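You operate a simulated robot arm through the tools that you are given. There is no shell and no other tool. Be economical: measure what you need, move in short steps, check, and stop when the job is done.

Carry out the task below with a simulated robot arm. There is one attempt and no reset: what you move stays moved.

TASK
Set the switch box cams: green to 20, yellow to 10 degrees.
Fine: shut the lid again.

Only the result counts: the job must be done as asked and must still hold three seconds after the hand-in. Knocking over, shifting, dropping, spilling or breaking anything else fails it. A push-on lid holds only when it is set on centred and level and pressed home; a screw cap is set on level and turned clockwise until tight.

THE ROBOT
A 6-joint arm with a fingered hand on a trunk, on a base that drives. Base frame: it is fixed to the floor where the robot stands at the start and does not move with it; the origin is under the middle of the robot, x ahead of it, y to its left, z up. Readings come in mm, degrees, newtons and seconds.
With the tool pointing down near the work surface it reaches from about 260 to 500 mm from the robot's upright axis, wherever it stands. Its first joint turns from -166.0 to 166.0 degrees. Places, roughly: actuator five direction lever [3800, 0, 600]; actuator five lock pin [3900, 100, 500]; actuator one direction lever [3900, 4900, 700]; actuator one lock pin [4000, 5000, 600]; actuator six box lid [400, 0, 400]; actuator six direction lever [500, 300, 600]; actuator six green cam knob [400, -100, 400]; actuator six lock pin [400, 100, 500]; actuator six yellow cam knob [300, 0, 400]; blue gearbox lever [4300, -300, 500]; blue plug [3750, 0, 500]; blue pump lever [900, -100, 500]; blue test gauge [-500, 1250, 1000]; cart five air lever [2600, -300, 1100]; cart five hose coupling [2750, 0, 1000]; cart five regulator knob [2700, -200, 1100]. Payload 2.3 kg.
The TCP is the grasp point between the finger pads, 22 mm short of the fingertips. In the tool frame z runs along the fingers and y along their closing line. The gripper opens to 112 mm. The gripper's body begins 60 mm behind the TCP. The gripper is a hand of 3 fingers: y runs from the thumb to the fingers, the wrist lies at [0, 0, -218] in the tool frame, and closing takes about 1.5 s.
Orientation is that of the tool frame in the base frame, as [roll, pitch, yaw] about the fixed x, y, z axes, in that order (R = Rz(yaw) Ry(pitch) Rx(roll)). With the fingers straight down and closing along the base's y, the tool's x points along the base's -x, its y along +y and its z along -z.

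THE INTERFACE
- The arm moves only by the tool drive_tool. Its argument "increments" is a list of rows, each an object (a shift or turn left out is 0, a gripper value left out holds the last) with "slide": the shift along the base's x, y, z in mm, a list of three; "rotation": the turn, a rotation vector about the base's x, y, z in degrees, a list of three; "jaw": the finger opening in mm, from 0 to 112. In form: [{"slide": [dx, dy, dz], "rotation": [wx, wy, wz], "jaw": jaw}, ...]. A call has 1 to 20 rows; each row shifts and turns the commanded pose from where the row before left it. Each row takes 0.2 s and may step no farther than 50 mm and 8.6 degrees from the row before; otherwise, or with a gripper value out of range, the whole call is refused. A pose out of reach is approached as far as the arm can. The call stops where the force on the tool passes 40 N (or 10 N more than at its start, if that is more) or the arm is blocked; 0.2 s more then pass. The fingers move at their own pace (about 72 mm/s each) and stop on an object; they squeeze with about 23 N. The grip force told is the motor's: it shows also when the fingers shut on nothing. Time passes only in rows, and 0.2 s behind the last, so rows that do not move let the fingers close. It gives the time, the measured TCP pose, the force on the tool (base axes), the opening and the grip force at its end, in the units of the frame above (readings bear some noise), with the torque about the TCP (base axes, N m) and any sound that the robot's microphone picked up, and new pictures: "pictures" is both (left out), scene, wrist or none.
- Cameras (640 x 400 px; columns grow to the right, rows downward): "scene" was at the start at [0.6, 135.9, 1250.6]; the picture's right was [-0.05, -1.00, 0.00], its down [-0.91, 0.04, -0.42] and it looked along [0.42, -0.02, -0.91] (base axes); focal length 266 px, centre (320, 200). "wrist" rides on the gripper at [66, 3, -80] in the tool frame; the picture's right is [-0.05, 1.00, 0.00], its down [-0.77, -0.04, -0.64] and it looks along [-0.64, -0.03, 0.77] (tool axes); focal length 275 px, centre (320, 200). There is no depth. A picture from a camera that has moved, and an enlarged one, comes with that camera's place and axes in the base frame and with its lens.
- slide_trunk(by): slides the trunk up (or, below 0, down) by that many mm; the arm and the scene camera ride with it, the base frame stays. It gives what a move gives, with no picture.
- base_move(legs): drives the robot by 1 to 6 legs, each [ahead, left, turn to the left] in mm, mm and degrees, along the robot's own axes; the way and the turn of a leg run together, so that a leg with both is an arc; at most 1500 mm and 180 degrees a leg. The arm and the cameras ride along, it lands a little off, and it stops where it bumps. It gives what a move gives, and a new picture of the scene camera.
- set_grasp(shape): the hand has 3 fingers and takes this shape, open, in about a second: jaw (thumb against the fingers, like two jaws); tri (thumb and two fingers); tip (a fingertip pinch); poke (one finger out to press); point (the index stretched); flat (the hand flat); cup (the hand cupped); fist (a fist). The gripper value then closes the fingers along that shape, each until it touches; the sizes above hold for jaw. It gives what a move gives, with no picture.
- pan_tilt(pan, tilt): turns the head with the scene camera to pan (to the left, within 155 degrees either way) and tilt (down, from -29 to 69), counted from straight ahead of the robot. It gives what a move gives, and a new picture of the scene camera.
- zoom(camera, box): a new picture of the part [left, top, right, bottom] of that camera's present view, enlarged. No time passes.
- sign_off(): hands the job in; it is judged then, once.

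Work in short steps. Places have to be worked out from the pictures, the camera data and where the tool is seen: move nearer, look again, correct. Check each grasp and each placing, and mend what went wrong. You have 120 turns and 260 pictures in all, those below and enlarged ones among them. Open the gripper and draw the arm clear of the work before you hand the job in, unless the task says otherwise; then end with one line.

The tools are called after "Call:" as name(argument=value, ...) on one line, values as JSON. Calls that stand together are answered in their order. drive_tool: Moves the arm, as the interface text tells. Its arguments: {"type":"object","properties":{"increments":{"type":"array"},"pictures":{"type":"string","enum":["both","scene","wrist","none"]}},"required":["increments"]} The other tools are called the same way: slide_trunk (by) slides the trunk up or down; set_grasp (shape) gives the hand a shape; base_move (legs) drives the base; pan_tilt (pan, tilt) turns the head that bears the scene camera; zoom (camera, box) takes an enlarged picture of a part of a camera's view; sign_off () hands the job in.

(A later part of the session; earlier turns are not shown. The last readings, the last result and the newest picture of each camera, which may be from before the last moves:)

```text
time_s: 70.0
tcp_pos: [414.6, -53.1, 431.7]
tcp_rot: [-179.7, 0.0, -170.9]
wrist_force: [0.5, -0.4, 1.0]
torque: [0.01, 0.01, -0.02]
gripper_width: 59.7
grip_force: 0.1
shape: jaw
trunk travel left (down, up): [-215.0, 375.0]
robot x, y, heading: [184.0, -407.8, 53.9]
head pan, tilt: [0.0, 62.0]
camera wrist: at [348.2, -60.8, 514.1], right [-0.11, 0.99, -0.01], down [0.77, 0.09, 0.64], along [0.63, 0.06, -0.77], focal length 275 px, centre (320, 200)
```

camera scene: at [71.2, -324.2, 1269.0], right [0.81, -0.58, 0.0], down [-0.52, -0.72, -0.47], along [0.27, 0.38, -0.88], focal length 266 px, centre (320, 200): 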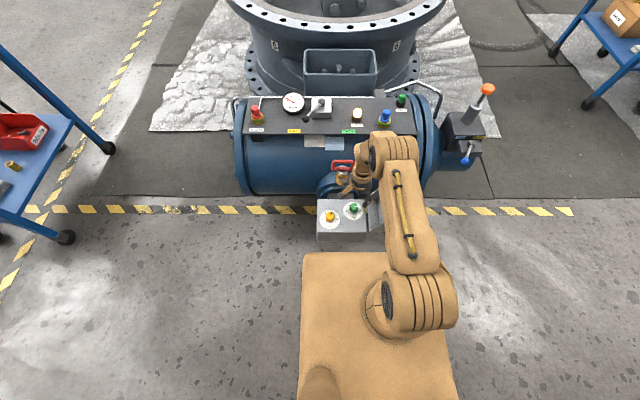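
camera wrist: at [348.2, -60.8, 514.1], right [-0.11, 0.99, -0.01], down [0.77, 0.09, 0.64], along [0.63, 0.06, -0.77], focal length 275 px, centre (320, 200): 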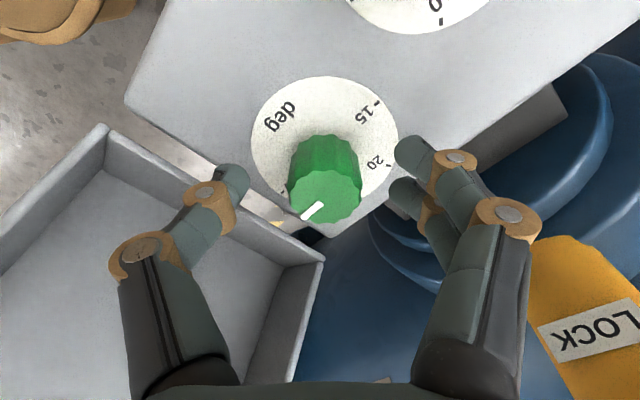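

Centred. I close on it and turn counter-clockwise the first 56°.

Call:
drive_tool(increments=[{"slide": [0.8, 0.6, 0], "jaw": 10}, {}, {}, {}, {}, {}, {"rotation": [0, 0, 7]}, {"rotation": [0, 0, 7]}, {"rotation": [0, 0, 7]}, {"rotation": [0, 0, 7]}, {"rotation": [0, 0, 8]}, {"rotation": [0, 0, 8]}, {"rotation": [0, 0, 8]}, {"rotation": [0, 0, 8]}, {}], pictures="wrist")

```text
time_s: 73.2
tcp_pos: [415.1, -51.1, 432.4]
tcp_rot: [-179.6, 0.1, -111.0]
wrist_force: [7.3, -7.9, -5.0]
torque: [-0.14, -0.13, -0.03]
gripper_width: 20.3
grip_force: 23.8
shape: jaw
trunk travel left (down, up): [-215.0, 375.0]
robot x, y, heading: [182.5, -406.7, 54.1]
head pan, tilt: [0.0, 62.0]
camera wrist: at [388.4, -113.6, 514.4], right [-0.92, 0.4, -0.01], down [0.3, 0.71, 0.64], along [0.26, 0.58, -0.77], focal length 275 px, centre (320, 200)
```

wrist: 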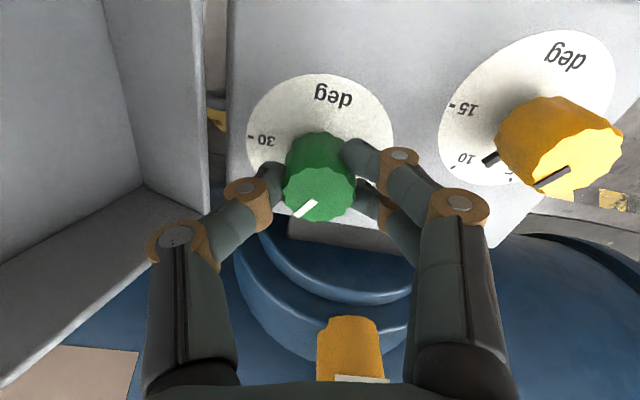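

Following well. The second 60°.

Call:
drive_tool(increments=[{"rotation": [0, 0, 7.5]}, {"rotation": [0, 0, 7.5]}, {"rotation": [0, 0, 7.5]}, {"rotation": [0, 0, 7.5]}, {"rotation": [0, 0, 7.5]}, {"rotation": [0, 0, 7.5]}, {"rotation": [0, 0, 7.5]}, {"rotation": [0, 0, 7.5]}, {}], pictures="wrist")

Call:
drive_tool(increments=[{"jaw": 60}, {}, {}, {}, {"slide": [0, 0, 25]}, {"slide": [0, 0, 40]}, {"slide": [0, -25, 30], "rotation": [0, 0, -8]}, {"slide": [0, -25, 30], "rotation": [0, 0, -8]}, {"slide": [0, -25, 30], "rotation": [0, 0, -8]}, {"slide": [0, -25, 20], "rotation": [0, 0, -8]}, {"rotation": [0, 0, -8]}, {"rotation": [0, 0, -8]}, {"rotation": [0, 0, -8]}, {"rotation": [0, 0, -3]}, {}])

Call:
zoom(camera="scene", box=[312, 190, 376, 240])

```text
time_s: 75.2
tcp_pos: [414.8, -51.0, 433.2]
tcp_rot: [-179.6, 0.0, -50.9]
wrist_force: [19.5, -9.4, -4.9]
torque: [-0.12, -0.34, -0.06]
gripper_width: 20.1
grip_force: 22.6
shape: jaw
trunk travel left (down, up): [-215.0, 375.0]
robot x, y, heading: [185.8, -408.3, 54.1]
head pan, tilt: [0.0, 62.0]
camera wrist: at [455.0, -106.8, 514.3], right [-0.8, -0.59, -0.01], down [-0.46, 0.62, 0.64], along [-0.37, 0.52, -0.77], focal length 275 px, centre (320, 200)
```

wrist: 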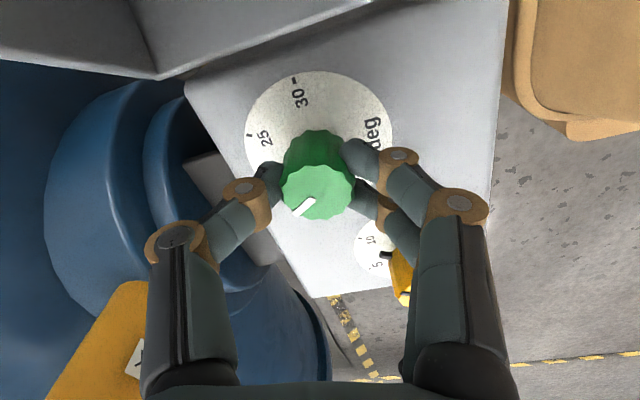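

```text
time_s: 78.4
tcp_pos: [415.3, -152.1, 606.8]
tcp_rot: [-179.6, 0.0, -110.0]
wrist_force: [1.2, -0.6, -0.5]
torque: [-0.04, 0.0, -0.01]
gripper_width: 59.2
grip_force: 0.0
shape: jaw
trunk travel left (down, up): [-215.0, 375.0]
robot x, y, heading: [182.1, -405.2, 54.2]
head pan, tilt: [0.0, 62.0]
camera scene: at [71.1, -324.2, 1269.0], right [0.81, -0.58, 0.0], down [-0.52, -0.72, -0.47], along [0.27, 0.38, -0.88], focal length 266 px, centre (320, 200)
camera wrist: at [389.0, -213.9, 689.1], right [-0.92, 0.39, -0.01], down [0.29, 0.71, 0.64], along [0.25, 0.58, -0.77], focal length 275 px, centre (320, 200)
```

scene: 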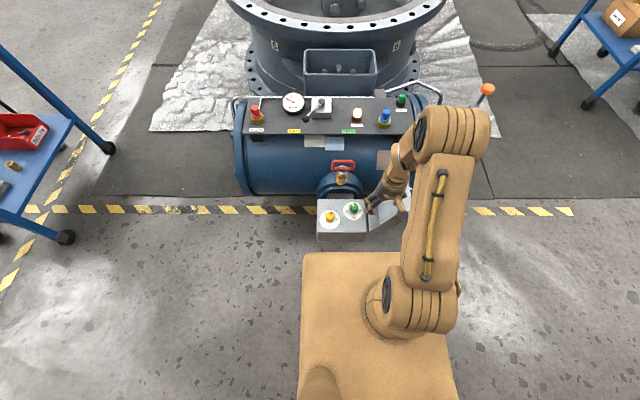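
wrist: 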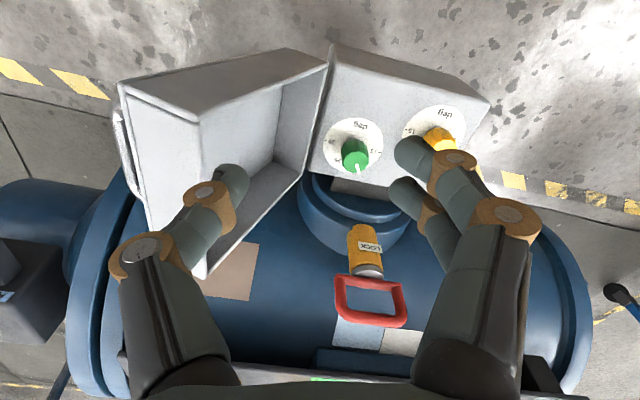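

```text
8.00 times, centred on (344, 215) of scene
camera zoom: at [71.1, -324.2, 1269.0], right [0.81, -0.58, 0.0], down [-0.52, -0.72, -0.47], along [0.27, 0.38, -0.88], focal length 2129 px, centre (128, 80)
```

zoom: 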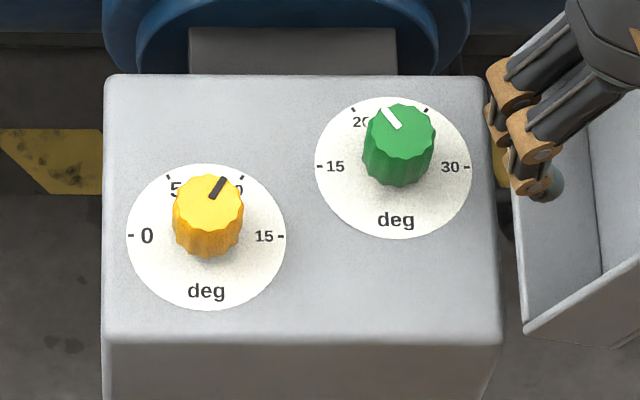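

Let me measure the pointer angles with a tighter zoom.

Call:
zoom(camera="scene", box=[342, 200, 362, 222])

Call:
zoom(camera="scene", box=[319, 208, 339, 230])

```text
16.00 times, centred on (352, 211) of scene
camera zoom: at [71.1, -324.2, 1269.0], right [0.81, -0.58, 0.0], down [-0.52, -0.72, -0.47], along [0.27, 0.38, -0.88], focal length 4258 px, centre (-192, 24)
```

zoom: 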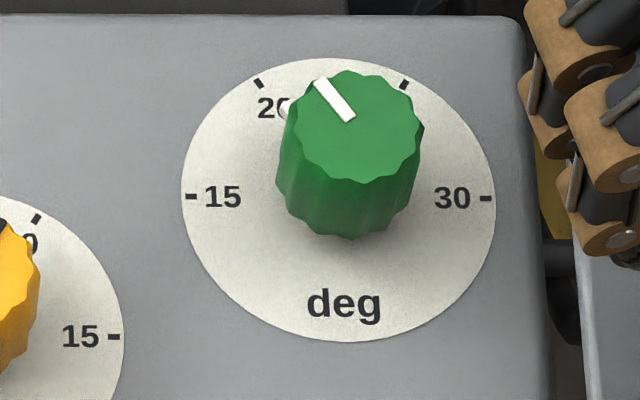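

```text
16.00 times, centred on (329, 219) of scene
camera zoom: at [71.1, -324.2, 1269.0], right [0.81, -0.58, 0.0], down [-0.52, -0.72, -0.47], along [0.27, 0.38, -0.88], focal length 4258 px, centre (176, -104)
```

zoom: 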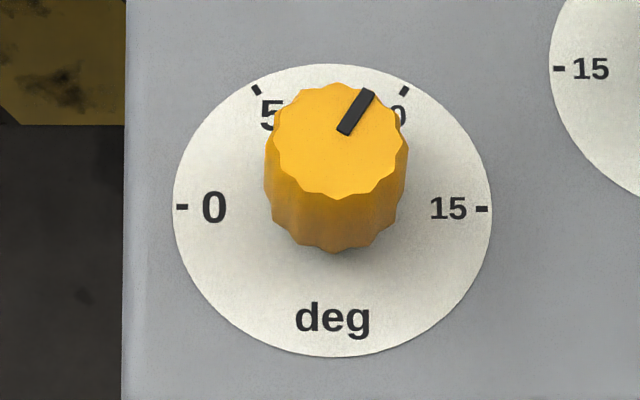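

Yellow reads 10 cleanly; green looks a few degrees of knob past 20. I check with the wrist camera.

Call:
zoom(camera="wrist", box=[320, 112, 388, 180])

```text
5.88 times, centred on (354, 146) of wrist
camera zoom: at [389.0, -213.9, 689.1], right [-0.92, 0.39, -0.01], down [0.29, 0.71, 0.64], along [0.25, 0.58, -0.77], focal length 1619 px, centre (120, 518)
```

zoom: 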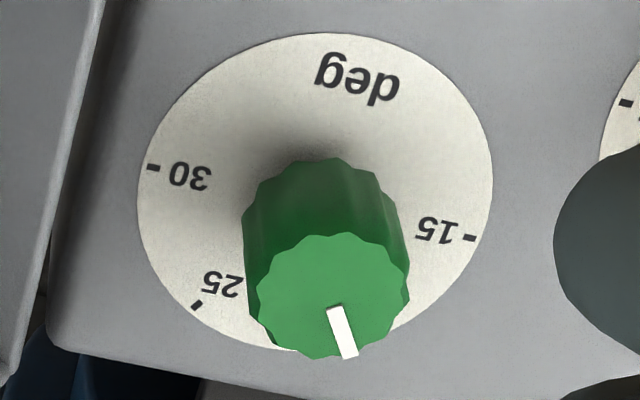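

Both measure within about 2° of knob angle: green ≈20, yellow ≈10. Now to close: I'll straddle the lid's free edge (near u=+71…111 from hinge, z≈545–560) with a vertical, wide-open hand and swing it back. First I go high over it.

Call:
drive_tool(increments=[{"slide": [0, 0, 40], "rotation": [0, 0, -7.5], "jaw": 112}, {"slide": [10, 0, 20], "rotation": [0, 0, -7.5]}, {"slide": [35, 0, 0]}, {"slide": [35, 0, 0]}, {"slide": [31, 0, 0]}, {}])

```text
time_s: 79.8
tcp_pos: [525.1, -151.0, 666.9]
tcp_rot: [-179.6, 0.0, -125.0]
wrist_force: [0.8, -0.1, -0.4]
torque: [0.01, 0.0, -0.02]
gripper_width: 111.9
grip_force: 0.0
shape: jaw
trunk travel left (down, up): [-215.0, 375.0]
robot x, y, heading: [183.3, -406.8, 54.1]
head pan, tilt: [0.0, 62.0]
camera scene: at [71.2, -324.3, 1269.0], right [0.81, -0.58, 0.0], down [-0.52, -0.72, -0.47], along [0.27, 0.38, -0.88], focal length 266 px, centre (320, 200)
camera wrist: at [485.6, -204.8, 749.1], right [-0.79, 0.61, -0.01], down [0.47, 0.61, 0.64], along [0.39, 0.5, -0.77], focal length 275 px, centre (320, 200)
```

scene: 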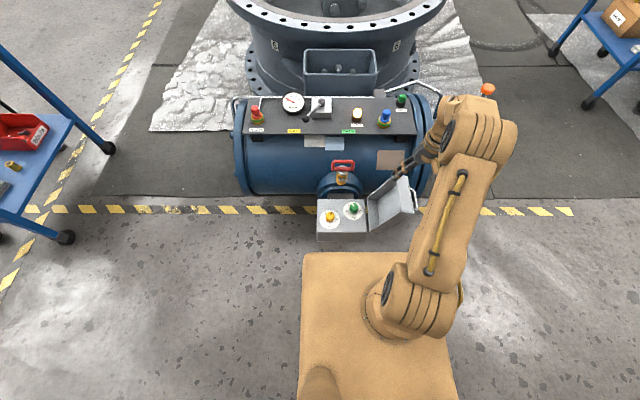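
wrist: 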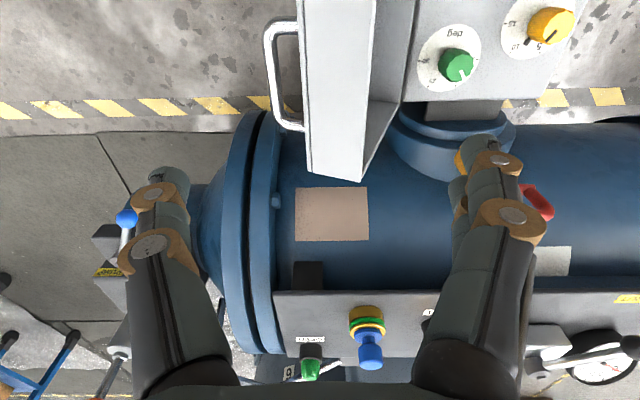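

The lid's free edge lies well between thumb and fingers. I descend to z≈556.

Call:
drive_tool(increments=[{"slide": [0, 0, -40]}, {"slide": [0, 0, -35]}, {"slide": [0, 0, -22]}, {"slide": [0, 0, -14]}, {}])

Call:
zoom(camera="scene", box=[320, 130, 480, 240])

```text
time_s: 81.0
tcp_pos: [524.8, -152.2, 557.2]
tcp_rot: [-179.6, 0.0, -125.0]
wrist_force: [-0.7, -0.7, 0.5]
torque: [-0.03, 0.02, -0.01]
gripper_width: 111.8
grip_force: 0.0
shape: jaw
trunk travel left (down, up): [-215.0, 375.0]
robot x, y, heading: [187.0, -409.2, 54.2]
head pan, tilt: [0.0, 62.0]
camera scene: at [71.2, -324.3, 1269.0], right [0.81, -0.58, 0.0], down [-0.52, -0.72, -0.47], along [0.27, 0.38, -0.88], focal length 266 px, centre (320, 200)
camera wrist: at [484.8, -205.5, 638.1], right [-0.79, 0.61, -0.01], down [0.47, 0.61, 0.64], along [0.39, 0.5, -0.77], focal length 275 px, centre (320, 200)
```

scene: 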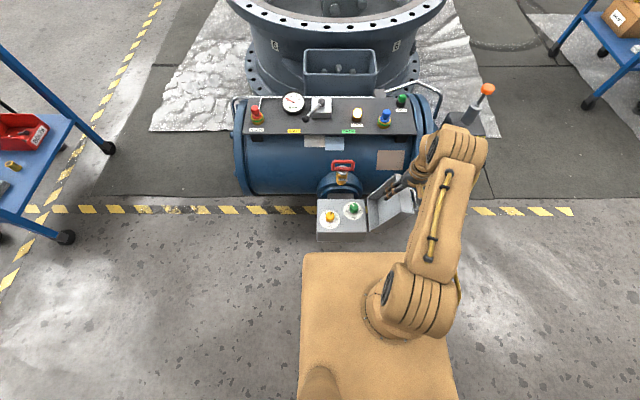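
wrist: 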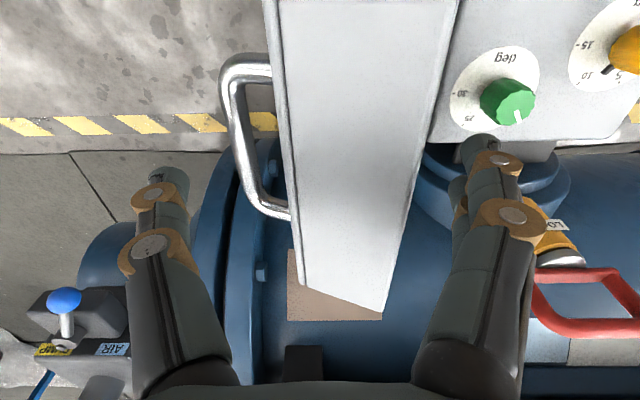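

```text
3.64 times, centred on (400, 185) of scene
camera zoom: at [71.2, -324.3, 1269.0], right [0.81, -0.58, 0.0], down [-0.52, -0.72, -0.47], along [0.27, 0.38, -0.88], focal length 968 px, centre (29, 254)
```

zoom: 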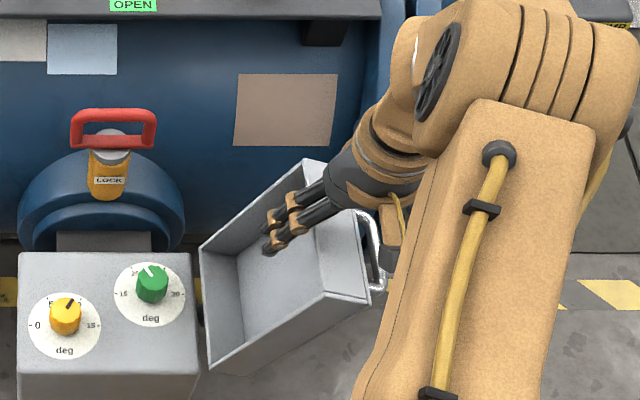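

Straddling nicely. I narrow to 80 mm and move toward the box, rising slightly as the lid swings up.

Call:
drive_tool(increments=[{"jaw": 80}, {"slide": [-7.7, 5.6, 0]}, {"slide": [-7.7, 5.6, 0]}, {"slide": [-7.7, 5.6, 2]}, {"slide": [-7.7, 5.6, 4.5]}, {"slide": [-7.7, 5.6, 4.5]}, {"slide": [-7.7, 5.6, 4.5]}, {}])

Call:
zoom(camera="scene", box=[320, 130, 480, 240])

```text
time_s: 82.8
tcp_pos: [479.8, -118.6, 572.1]
tcp_rot: [-179.7, 0.0, -125.1]
wrist_force: [1.5, -2.1, 1.3]
torque: [-0.03, -0.09, 0.02]
gripper_width: 80.5
grip_force: 0.1
shape: jaw
trunk travel left (down, up): [-215.0, 375.0]
robot x, y, heading: [179.9, -406.5, 54.2]
head pan, tilt: [0.0, 62.0]
camera scene: at [71.2, -324.6, 1269.0], right [0.81, -0.58, 0.0], down [-0.52, -0.72, -0.47], along [0.27, 0.38, -0.88], focal length 266 px, centre (320, 200)
camera wrist: at [438.7, -171.7, 653.7], right [-0.79, 0.61, -0.01], down [0.47, 0.61, 0.64], along [0.39, 0.5, -0.77], focal length 275 px, centre (320, 200)
```

scene: 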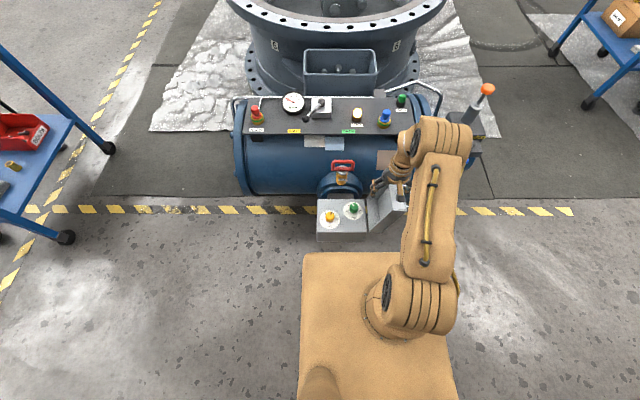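
wrist: 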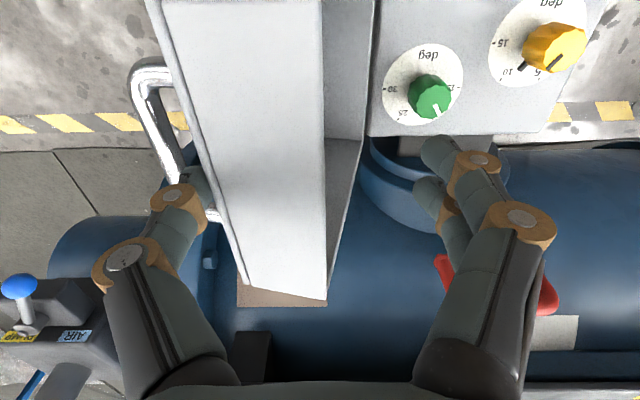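

```text
3.64 times, centred on (400, 185) of scene
camera zoom: at [71.2, -324.6, 1269.0], right [0.81, -0.58, 0.0], down [-0.52, -0.72, -0.47], along [0.27, 0.38, -0.88], focal length 968 px, centre (29, 254)
```

zoom: 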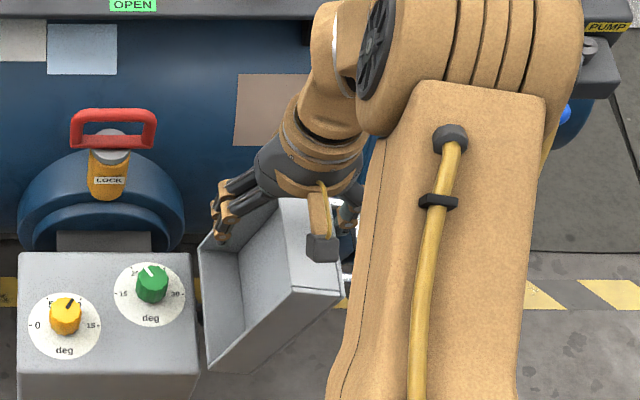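

The thumb pushes the lid up smoothly. I continue to just past vertical, rising.

Call:
drive_tool(increments=[{"slide": [-7.7, 5.6, 5]}, {"slide": [-7.7, 5.6, 5]}, {"slide": [-7.7, 5.6, 4]}, {"slide": [-7.7, 5.6, 3]}, {"slide": [-7.7, 5.6, 2]}, {}])

Call:
zoom(camera="scene", box=[300, 130, 460, 240])

```text
time_s: 84.2
tcp_pos: [440.0, -90.8, 591.1]
tcp_rot: [-179.6, 0.1, -125.0]
wrist_force: [1.0, -0.5, -0.5]
torque: [-0.01, 0.03, 0.02]
gripper_width: 80.2
grip_force: 0.0
shape: jaw
trunk travel left (down, up): [-215.0, 375.0]
robot x, y, heading: [182.6, -408.1, 54.2]
head pan, tilt: [0.0, 62.0]
camera scene: at [71.3, -324.2, 1269.0], right [0.81, -0.58, 0.0], down [-0.52, -0.72, -0.47], along [0.27, 0.38, -0.88], focal length 266 px, centre (320, 200)
camera wrist: at [399.8, -143.5, 673.0], right [-0.79, 0.61, -0.01], down [0.47, 0.61, 0.64], along [0.39, 0.5, -0.77], focal length 275 px, centre (320, 200)
```

scene: 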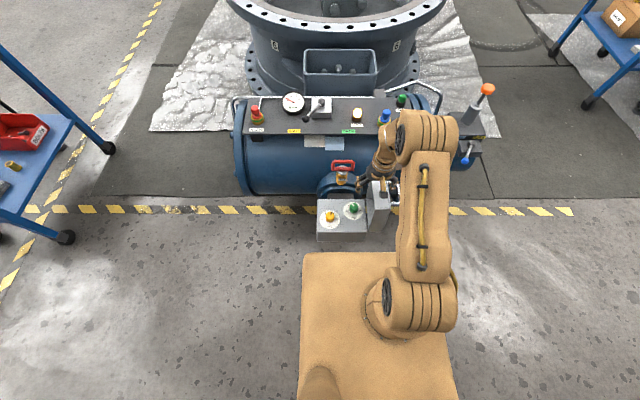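
wrist: 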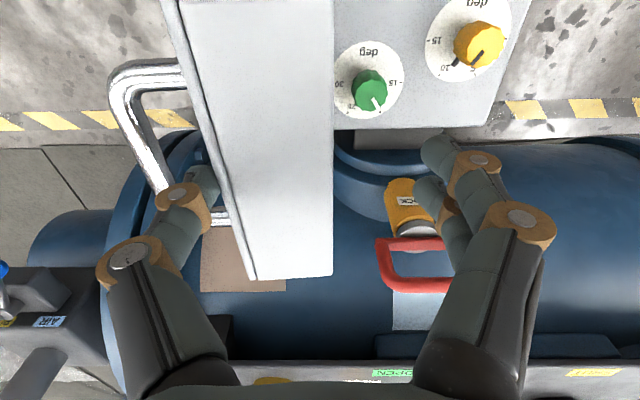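

```text
3.64 times, centred on (380, 185) of scene
camera zoom: at [71.3, -324.2, 1269.0], right [0.81, -0.58, 0.0], down [-0.52, -0.72, -0.47], along [0.27, 0.38, -0.88], focal length 968 px, centre (102, 254)
```

zoom: 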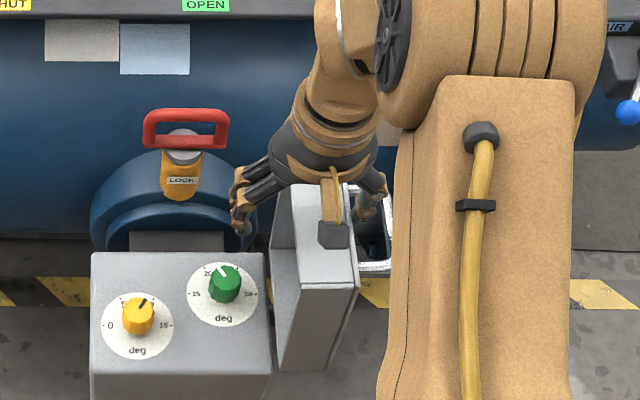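

Lid about vertical. I narrow to 62 mm, and continue past the balance point, lowering so the inner fingers will catch the rim.

Call:
drive_tool(increments=[{"jaw": 62}, {"slide": [-4, 3, -2]}, {"slide": [-6.5, 4.7, -3]}, {"slide": [-6.5, 4.7, -3]}, {"slide": [-6.5, 4.7, -3]}, {}])

Call:
zoom(camera="scene", box=[300, 130, 460, 240])

```text
time_s: 85.6
tcp_pos: [416.7, -73.6, 579.7]
tcp_rot: [-179.5, -0.1, -125.0]
wrist_force: [-0.1, -0.7, 0.9]
torque: [-0.03, -0.07, 0.0]
gripper_width: 63.2
grip_force: 0.0
shape: jaw
trunk travel left (down, up): [-215.0, 375.0]
robot x, y, heading: [180.8, -405.8, 54.1]
head pan, tilt: [0.0, 62.0]
camera scene: at [71.1, -324.3, 1269.0], right [0.81, -0.58, 0.0], down [-0.52, -0.72, -0.47], along [0.27, 0.38, -0.88], focal length 266 px, centre (320, 200)
camera wrist: at [376.5, -126.9, 661.8], right [-0.79, 0.61, -0.01], down [0.47, 0.61, 0.64], along [0.39, 0.5, -0.77], focal length 275 px, centre (320, 200)
```

scene: 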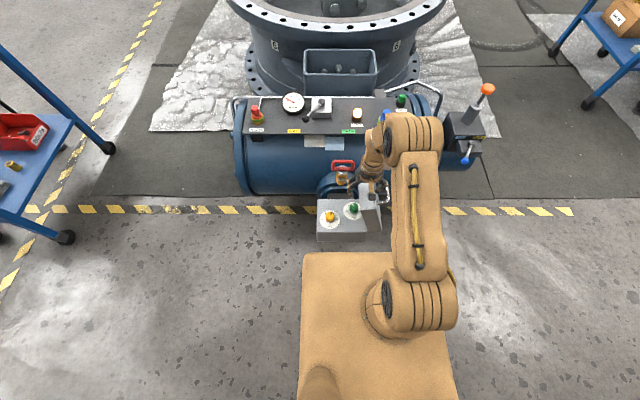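
wrist: 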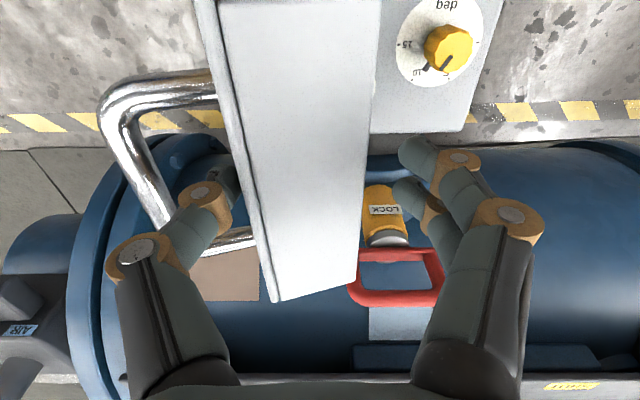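

```text
3.64 times, centred on (380, 185) of scene
camera zoom: at [71.1, -324.3, 1269.0], right [0.81, -0.58, 0.0], down [-0.52, -0.72, -0.47], along [0.27, 0.38, -0.88], focal length 968 px, centre (102, 254)
```

zoom: 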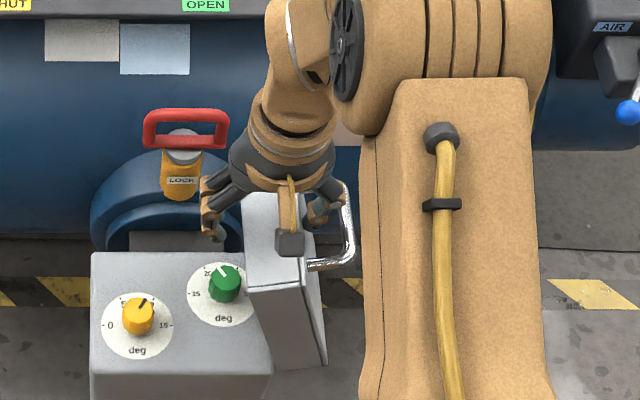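

About 80°. A little further until it tips onto the inner fingers.

Call:
drive_tool(increments=[{"slide": [-6, 4.3, -4]}, {"slide": [-6, 4.3, -4]}, {"slide": [-6, 4.3, -3]}, {}, {}])

Call:
zoom(camera="scene", box=[300, 130, 460, 240])

```text
time_s: 86.8
tcp_pos: [398.7, -60.4, 569.3]
tcp_rot: [-179.6, 0.0, -124.9]
wrist_force: [0.7, -0.3, -0.2]
torque: [0.0, 0.02, -0.02]
gripper_width: 62.6
grip_force: 0.1
shape: jaw
trunk travel left (down, up): [-215.0, 375.0]
robot x, y, heading: [178.6, -410.2, 54.4]
head pan, tilt: [0.0, 62.0]
camera scene: at [71.2, -324.3, 1269.0], right [0.81, -0.58, 0.0], down [-0.52, -0.72, -0.47], along [0.27, 0.38, -0.88], focal length 266 px, centre (320, 200)
camera wrist: at [358.4, -113.9, 650.9], right [-0.79, 0.61, -0.01], down [0.47, 0.61, 0.64], along [0.39, 0.5, -0.77], focal length 275 px, centre (320, 200)
```

scene: 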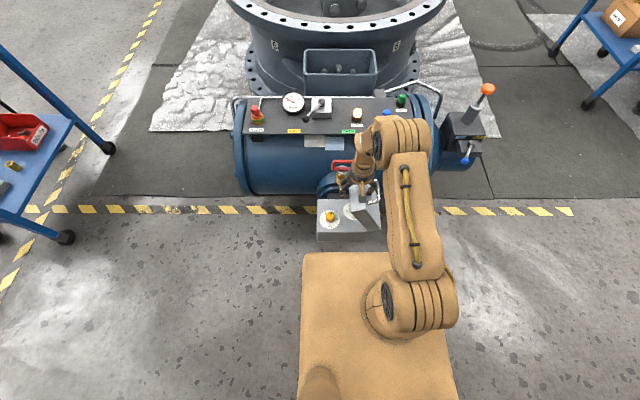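
wrist: 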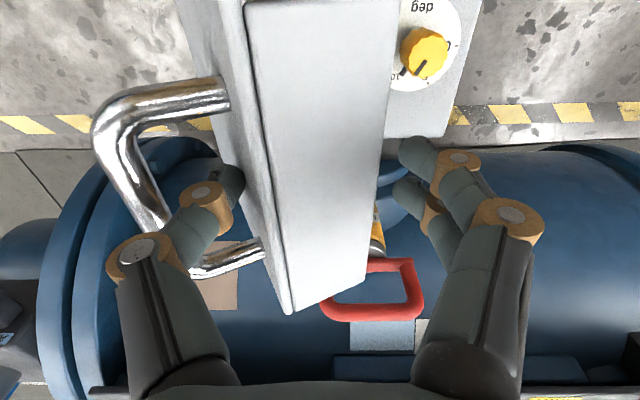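

```text
3.64 times, centred on (380, 185) of scene
camera zoom: at [71.2, -324.3, 1269.0], right [0.81, -0.58, 0.0], down [-0.52, -0.72, -0.47], along [0.27, 0.38, -0.88], focal length 968 px, centre (102, 254)
```

zoom: 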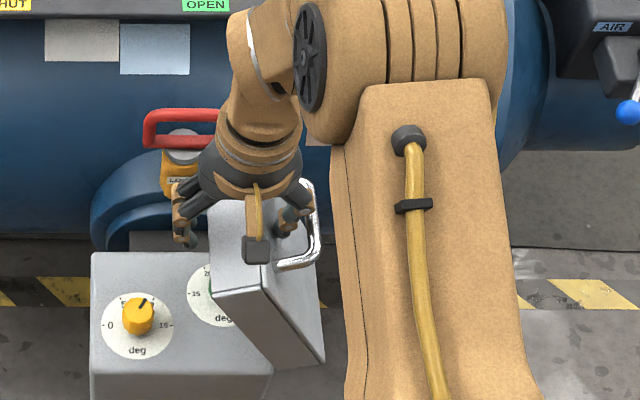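

The lid is ~70° and the thumb sits inside the handle loop, so before going on I tilt the hand the other way: that lifts the thumb out and brings the inner fingers under the rim.

Call:
drive_tool(increments=[{"rotation": [-3.5, -4.86, 0]}, {"slide": [0, 0, 1], "rotation": [-3.5, -4.86, 0]}, {"slide": [0, 0, 1], "rotation": [-3.5, -4.86, 0]}, {"slide": [0, 0, 1], "rotation": [-3.5, -4.86, 0]}, {}])

Call:
zoom(camera="scene", box=[300, 130, 460, 240])

```text
time_s: 88.0
tcp_pos: [400.0, -59.8, 571.4]
tcp_rot: [-155.5, -0.2, -125.0]
wrist_force: [-0.4, -0.3, 0.3]
torque: [0.01, -0.02, 0.03]
gripper_width: 62.6
grip_force: 0.0
shape: jaw
trunk travel left (down, up): [-215.0, 375.0]
robot x, y, heading: [182.7, -406.5, 54.1]
head pan, tilt: [0.0, 62.0]
camera scene: at [71.1, -324.2, 1269.0], right [0.81, -0.58, 0.0], down [-0.52, -0.72, -0.47], along [0.27, 0.38, -0.88], focal length 266 px, centre (320, 200)
camera wrist: at [332.4, -94.7, 645.7], right [-0.72, 0.56, -0.41], down [0.26, 0.77, 0.59], along [0.65, 0.32, -0.69], focal length 275 px, centre (320, 200)
```

scene: 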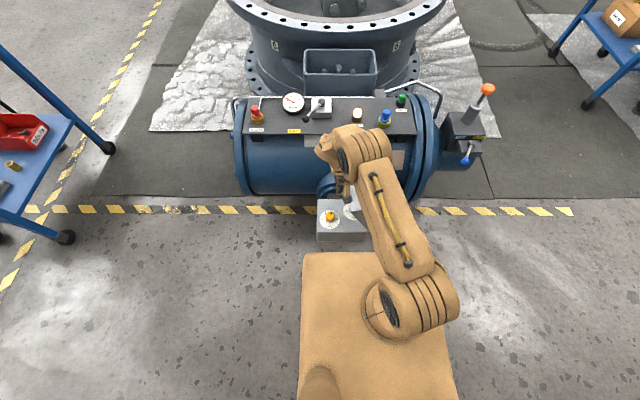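
wrist: 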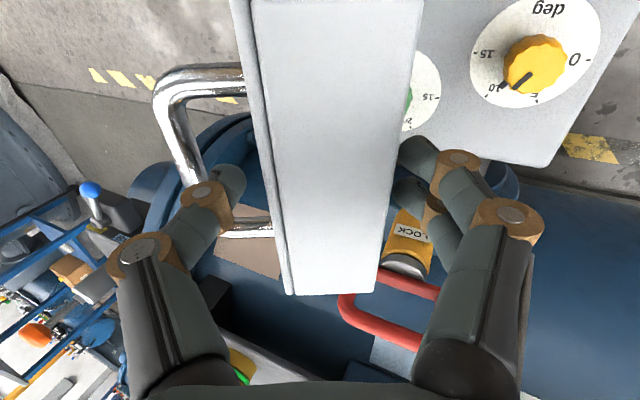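

```text
3.64 times, centred on (380, 185) of scene
camera zoom: at [71.1, -324.2, 1269.0], right [0.81, -0.58, 0.0], down [-0.52, -0.72, -0.47], along [0.27, 0.38, -0.88], focal length 968 px, centre (102, 254)
```

zoom: 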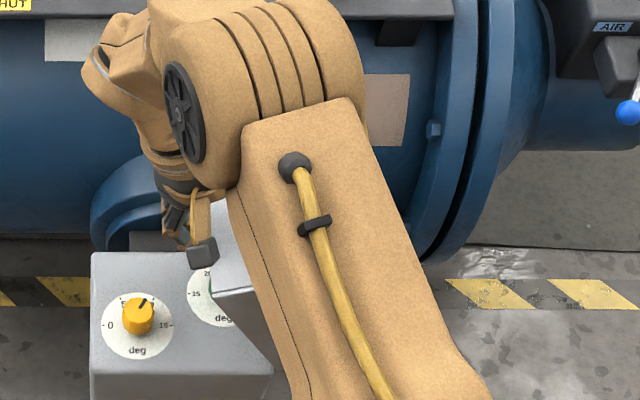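

The lid (≈62°) now rests on the inner fingers. I continue lowering: moving outward with more tilt.

Call:
drive_tool(increments=[{"slide": [-8.4, 6.1, 1], "rotation": [-1.7, -2.33, 0]}, {"slide": [-8.4, 6.1, 0], "rotation": [-1.7, -2.33, 0]}, {"slide": [-8.4, 6.1, 0], "rotation": [-1.7, -2.33, 0]}, {"slide": [-8.4, 6.1, -1], "rotation": [-1.7, -2.33, 0]}, {}])

```text
time_s: 89.2
tcp_pos: [365.1, -37.0, 570.0]
tcp_rot: [-144.0, -0.6, -125.1]
wrist_force: [0.4, -0.4, -0.2]
torque: [-0.03, 0.02, 0.0]
gripper_width: 62.8
grip_force: 0.1
shape: jaw
trunk travel left (down, up): [-215.0, 375.0]
robot x, y, heading: [180.9, -405.7, 53.9]
head pan, tilt: [0.0, 62.0]
camera scene: at [71.1, -324.2, 1269.0], right [0.81, -0.58, 0.0], down [-0.52, -0.72, -0.47], along [0.27, 0.38, -0.88], focal length 266 px, centre (320, 200)
camera wrist: at [287.0, -62.5, 636.9], right [-0.64, 0.5, -0.59], down [0.16, 0.83, 0.53], along [0.75, 0.24, -0.61], focal length 275 px, centre (320, 200)
```

scene: 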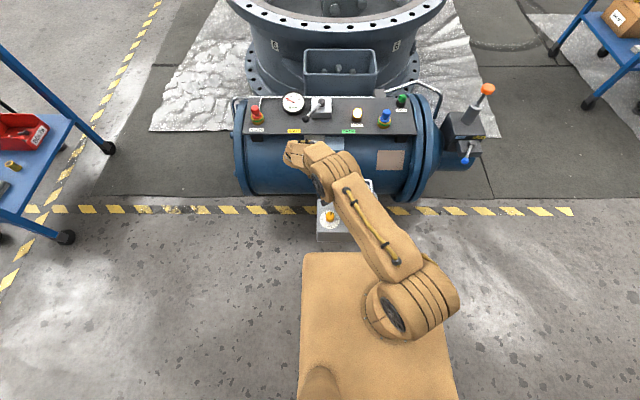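
wrist: 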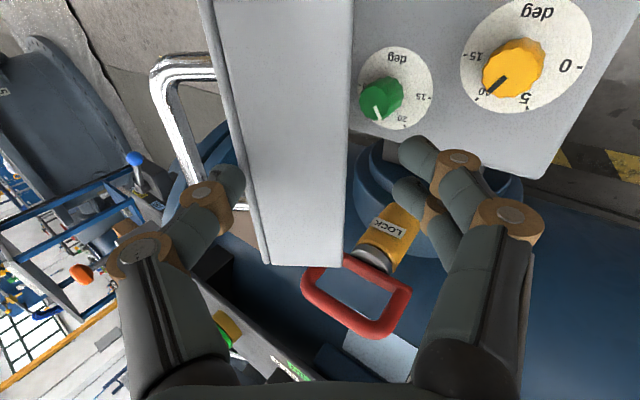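

The lid stays by itself (hinge friction), only the thumb pushes it. So I withdraw the hand along its axis and see if the lid holds, to push it shut from outside afterwards.

Call:
drive_tool(increments=[{"slide": [-4.8, 3.4, 8]}, {"slide": [-9.6, 6.9, 16]}, {"slide": [-9.6, 6.9, 16]}, {"slide": [-9.6, 6.9, 16]}, {}])

```text
time_s: 90.4
tcp_pos: [331.8, -10.7, 627.8]
tcp_rot: [-144.1, -0.6, -125.1]
wrist_force: [-0.7, -0.2, -0.5]
torque: [-0.01, -0.01, -0.02]
gripper_width: 62.5
grip_force: 0.1
shape: jaw
trunk travel left (down, up): [-215.0, 375.0]
robot x, y, heading: [182.6, -406.9, 54.1]
head pan, tilt: [0.0, 62.0]
camera scene: at [71.1, -324.2, 1269.0], right [0.81, -0.58, 0.0], down [-0.52, -0.72, -0.47], along [0.27, 0.38, -0.88], focal length 266 px, centre (320, 200)
camera wrist: at [253.5, -37.9, 693.8], right [-0.64, 0.5, -0.59], down [0.17, 0.83, 0.53], along [0.75, 0.24, -0.61], focal length 275 px, centre (320, 200)
```

scene: 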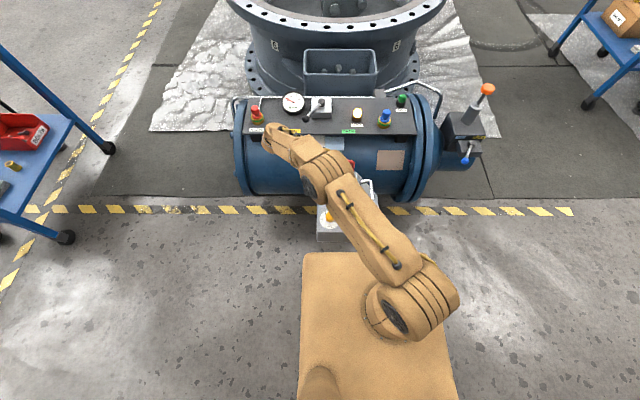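
wrist: 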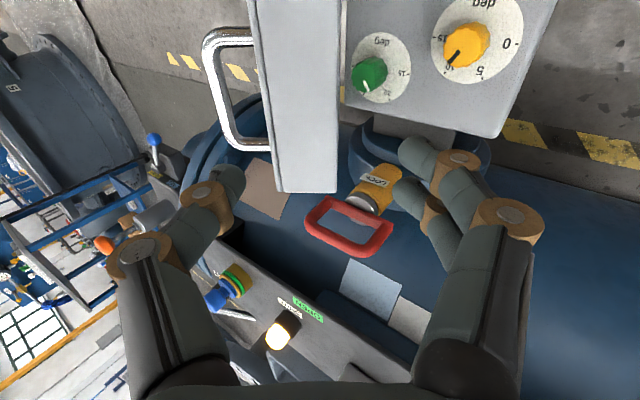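

The lid holds at 57° by itself. I raise the hand, pass over the lid to its outer side, close the fingers and tilt to point at the lid.

Call:
drive_tool(increments=[{"slide": [0, 0, 40], "jaw": 0}, {"slide": [0, 0, 30], "rotation": [4.7, 6.5, 0]}, {"slide": [20, -14.6, 0], "rotation": [4.7, 6.5, 0]}, {"slide": [20, -14.6, 0], "rotation": [4.7, 6.5, 0]}, {"slide": [20, -14.6, 0], "rotation": [4.7, 6.5, 0]}, {"slide": [20, -14.6, 0], "rotation": [4.7, 6.5, 0]}, {"slide": [20, -14.6, 0], "rotation": [4.7, 6.5, 0]}, {"slide": [20, -14.6, 0], "rotation": [4.7, 6.5, 0]}, {"slide": [20, -14.6, 0]}, {"slide": [20, -14.6, 0]}, {}])

Call:
zoom(camera="scene", box=[300, 130, 460, 240])

```text
time_s: 92.8
tcp_pos: [494.2, -127.8, 698.1]
tcp_rot: [159.8, 0.4, -125.0]
wrist_force: [0.1, 0.1, 0.6]
torque: [0.0, 0.02, 0.03]
gripper_width: 0.3
grip_force: 22.9
shape: jaw
trunk travel left (down, up): [-215.0, 375.0]
robot x, y, heading: [182.2, -405.4, 54.3]
head pan, tilt: [0.0, 62.0]
camera scene: at [71.2, -324.3, 1269.0], right [0.81, -0.58, 0.0], down [-0.52, -0.72, -0.47], along [0.27, 0.38, -0.88], focal length 266 px, centre (320, 200)
camera wrist: at [475.7, -198.3, 775.8], right [-0.74, 0.57, 0.35], down [0.65, 0.48, 0.59], along [0.17, 0.66, -0.73], focal length 275 px, centre (320, 200)
```

scene: 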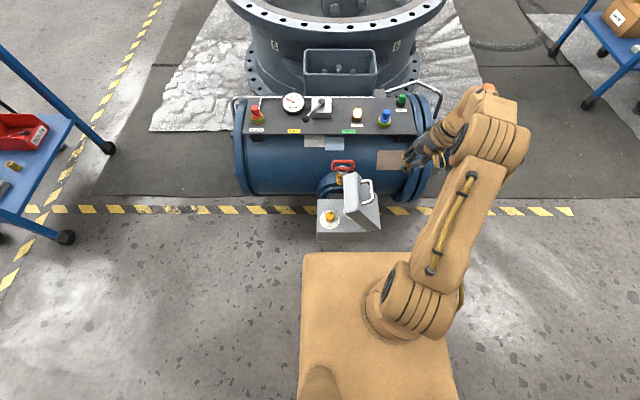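
wrist: 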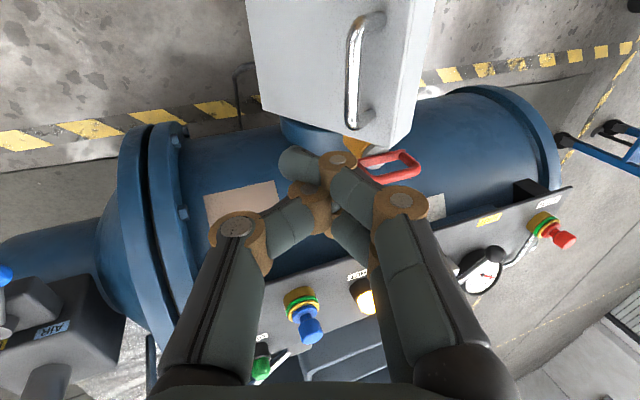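

```text
3.64 times, centred on (380, 185) of scene
camera zoom: at [71.2, -324.3, 1269.0], right [0.81, -0.58, 0.0], down [-0.52, -0.72, -0.47], along [0.27, 0.38, -0.88], focal length 968 px, centre (102, 254)
```

zoom: 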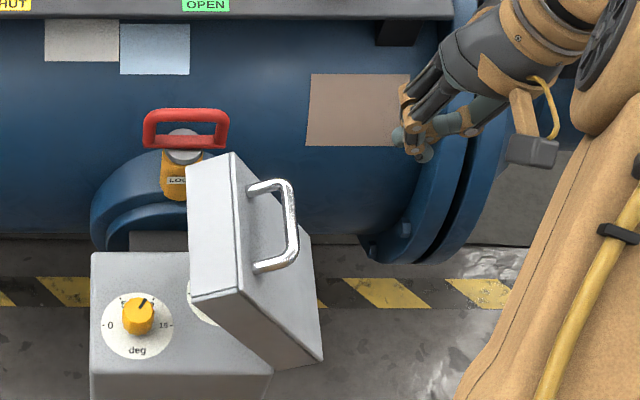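

Lid still at ~57°. I descend on its outer side to z≈515.

Call:
drive_tool(increments=[{"slide": [0, 0, -48]}, {"slide": [0, 0, -48]}, {"slide": [0, 0, -48]}, {"slide": [0, 0, -38]}, {"slide": [-12, 8.8, 0]}, {"slide": [-12, 8.8, 0]}, {}])

Call:
zoom(camera="scene", box=[300, 130, 460, 240])

```text
time_s: 94.4
tcp_pos: [467.5, -111.4, 516.5]
tcp_rot: [159.7, 0.3, -125.0]
wrist_force: [-0.1, 0.1, -0.3]
torque: [-0.04, 0.01, -0.04]
gripper_width: 0.0
grip_force: 22.6
shape: jaw
trunk travel left (down, up): [-215.0, 375.0]
robot x, y, heading: [185.4, -407.4, 54.1]
head pan, tilt: [0.0, 62.0]
camera scene: at [71.2, -324.2, 1269.0], right [0.81, -0.58, 0.0], down [-0.52, -0.72, -0.47], along [0.27, 0.38, -0.88], focal length 266 px, centre (320, 200)
camera wrist: at [450.6, -181.1, 593.6], right [-0.74, 0.57, 0.35], down [0.65, 0.48, 0.59], along [0.17, 0.66, -0.73], focal length 275 px, centre (320, 200)
```

scene: 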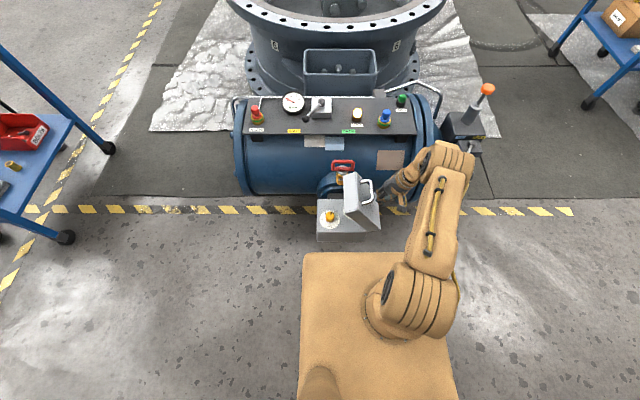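
wrist: 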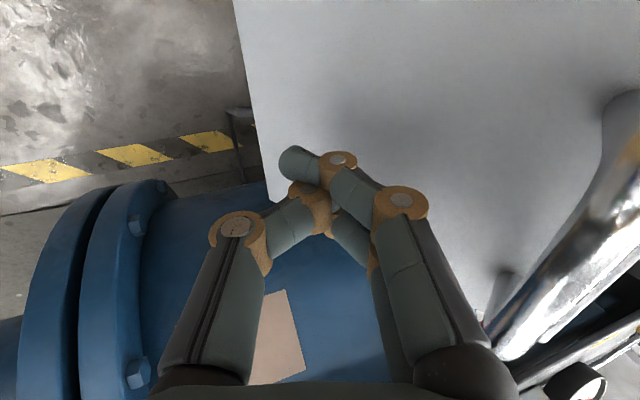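

```text
3.64 times, centred on (380, 185) of scene
camera zoom: at [71.2, -324.2, 1269.0], right [0.81, -0.58, 0.0], down [-0.52, -0.72, -0.47], along [0.27, 0.38, -0.88], focal length 968 px, centre (102, 254)
```

zoom: 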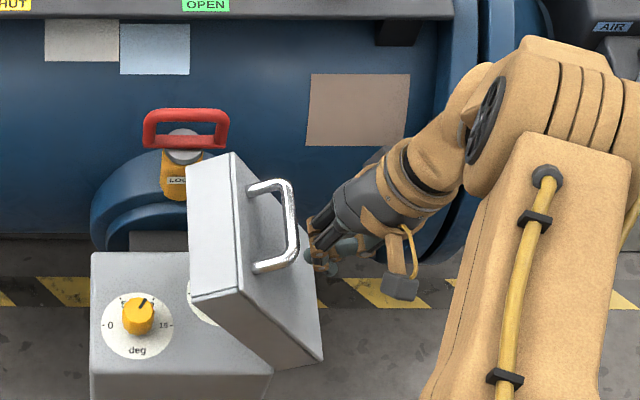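

Ready behind the plate. I push toward the box, following the falling arc.

Call:
drive_tool(increments=[{"slide": [-9.3, 6.7, 0]}, {"slide": [-9.3, 6.7, 0]}, {"slide": [-6, 4.3, -1.3]}, {"slide": [-6, 4.3, -1.3]}, {"slide": [-6, 4.3, -2]}, {"slide": [-6, 4.3, -3]}, {"slide": [-6, 4.3, -4]}, {}])

Call:
zoom(camera="scene", box=[300, 130, 460, 240])

```text
time_s: 96.2
tcp_pos: [420.1, -76.1, 504.1]
tcp_rot: [159.8, 0.3, -125.0]
wrist_force: [-0.6, 0.4, 0.0]
torque: [0.03, -0.03, -0.01]
gripper_width: 0.2
grip_force: 23.5
shape: jaw
trunk travel left (down, up): [-215.0, 375.0]
robot x, y, heading: [180.8, -413.2, 54.1]
head pan, tilt: [0.0, 62.0]
camera scene: at [71.2, -324.2, 1269.0], right [0.81, -0.58, 0.0], down [-0.52, -0.72, -0.47], along [0.27, 0.38, -0.88], focal length 266 px, centre (320, 200)
camera wrist: at [402.2, -146.1, 581.8], right [-0.74, 0.57, 0.35], down [0.65, 0.48, 0.59], along [0.17, 0.66, -0.73], focal length 275 px, centre (320, 200)
```

scene: 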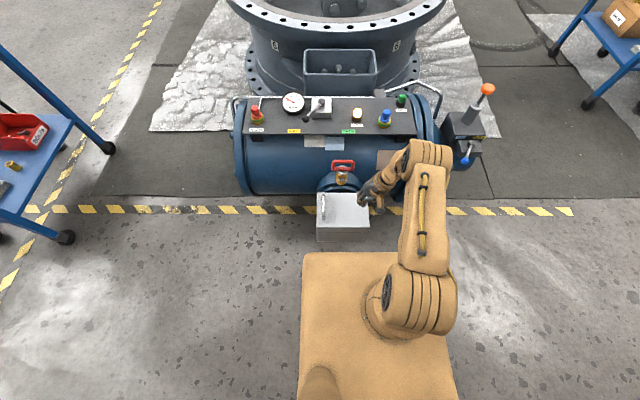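
wrist: 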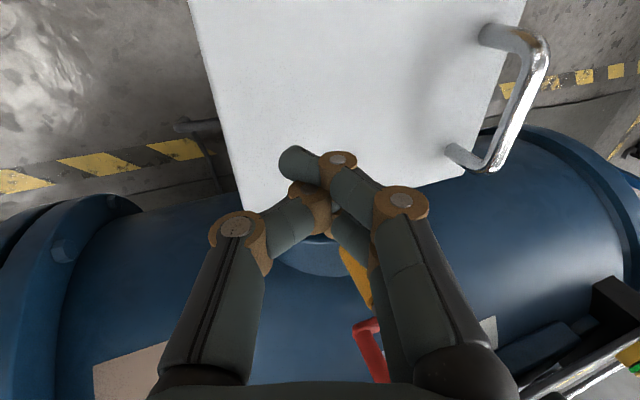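

```text
3.64 times, centred on (380, 185) of scene
camera zoom: at [71.2, -324.2, 1269.0], right [0.81, -0.58, 0.0], down [-0.52, -0.72, -0.47], along [0.27, 0.38, -0.88], focal length 968 px, centre (102, 254)
```

zoom: 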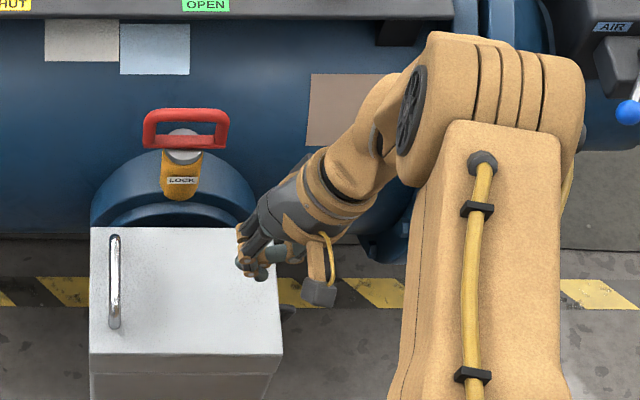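

The lid swung shut. To be sure it is home, I go above its front part, straighten the hand, and press lightly.

Call:
drive_tool(increments=[{"slide": [0, 0, 20]}, {"slide": [-19, 14, 0], "rotation": [-2.93, -4.05, 0]}, {"slide": [-19, 14, 0], "rotation": [-2.93, -4.05, 0]}, {"slide": [-19, 14, 0], "rotation": [-2.93, -4.05, 0]}, {"slide": [-19, 14, 0], "rotation": [-2.93, -4.05, 0]}, {"slide": [0, 0, -30]}, {"slide": [0, 0, -20]}, {"slide": [0, 0, -6]}, {"slide": [0, 0, -4]}, {"slide": [0, 0, -3]}, {"slide": [0, 0, -3]}, {}])

```text
time_s: 98.8
tcp_pos: [344.6, -20.9, 459.4]
tcp_rot: [179.6, 0.1, -125.0]
wrist_force: [13.5, -9.6, 16.3]
torque: [0.45, 0.68, -0.04]
gripper_width: 0.0
grip_force: 22.8
shape: jaw
trunk travel left (down, up): [-215.0, 375.0]
robot x, y, heading: [182.0, -410.4, 54.1]
head pan, tilt: [0.0, 62.0]
camera scene: at [72.1, -327.0, 1269.3], right [0.81, -0.59, 0.0], down [-0.52, -0.71, -0.47], along [0.27, 0.38, -0.88], focal length 266 px, centre (320, 200)
camera wrist: at [304.2, -74.9, 541.3], right [-0.79, 0.61, 0.01], down [0.47, 0.61, 0.64], along [0.39, 0.51, -0.77], focal length 275 px, centre (320, 200)
```

scene: 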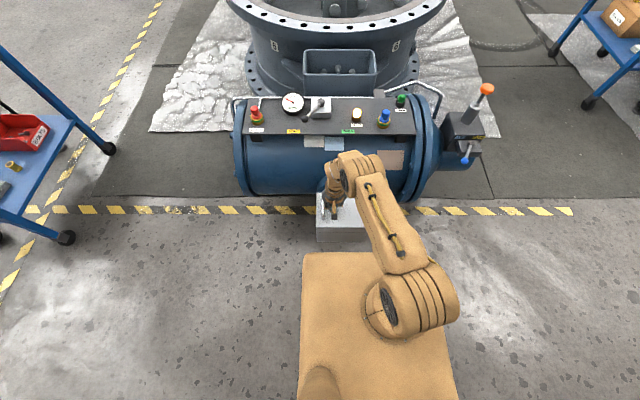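
wrist: 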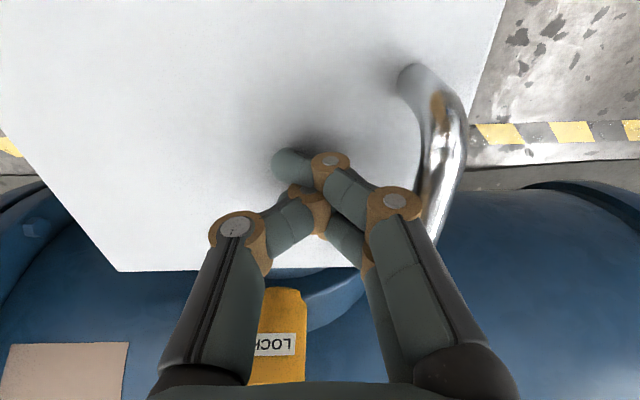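

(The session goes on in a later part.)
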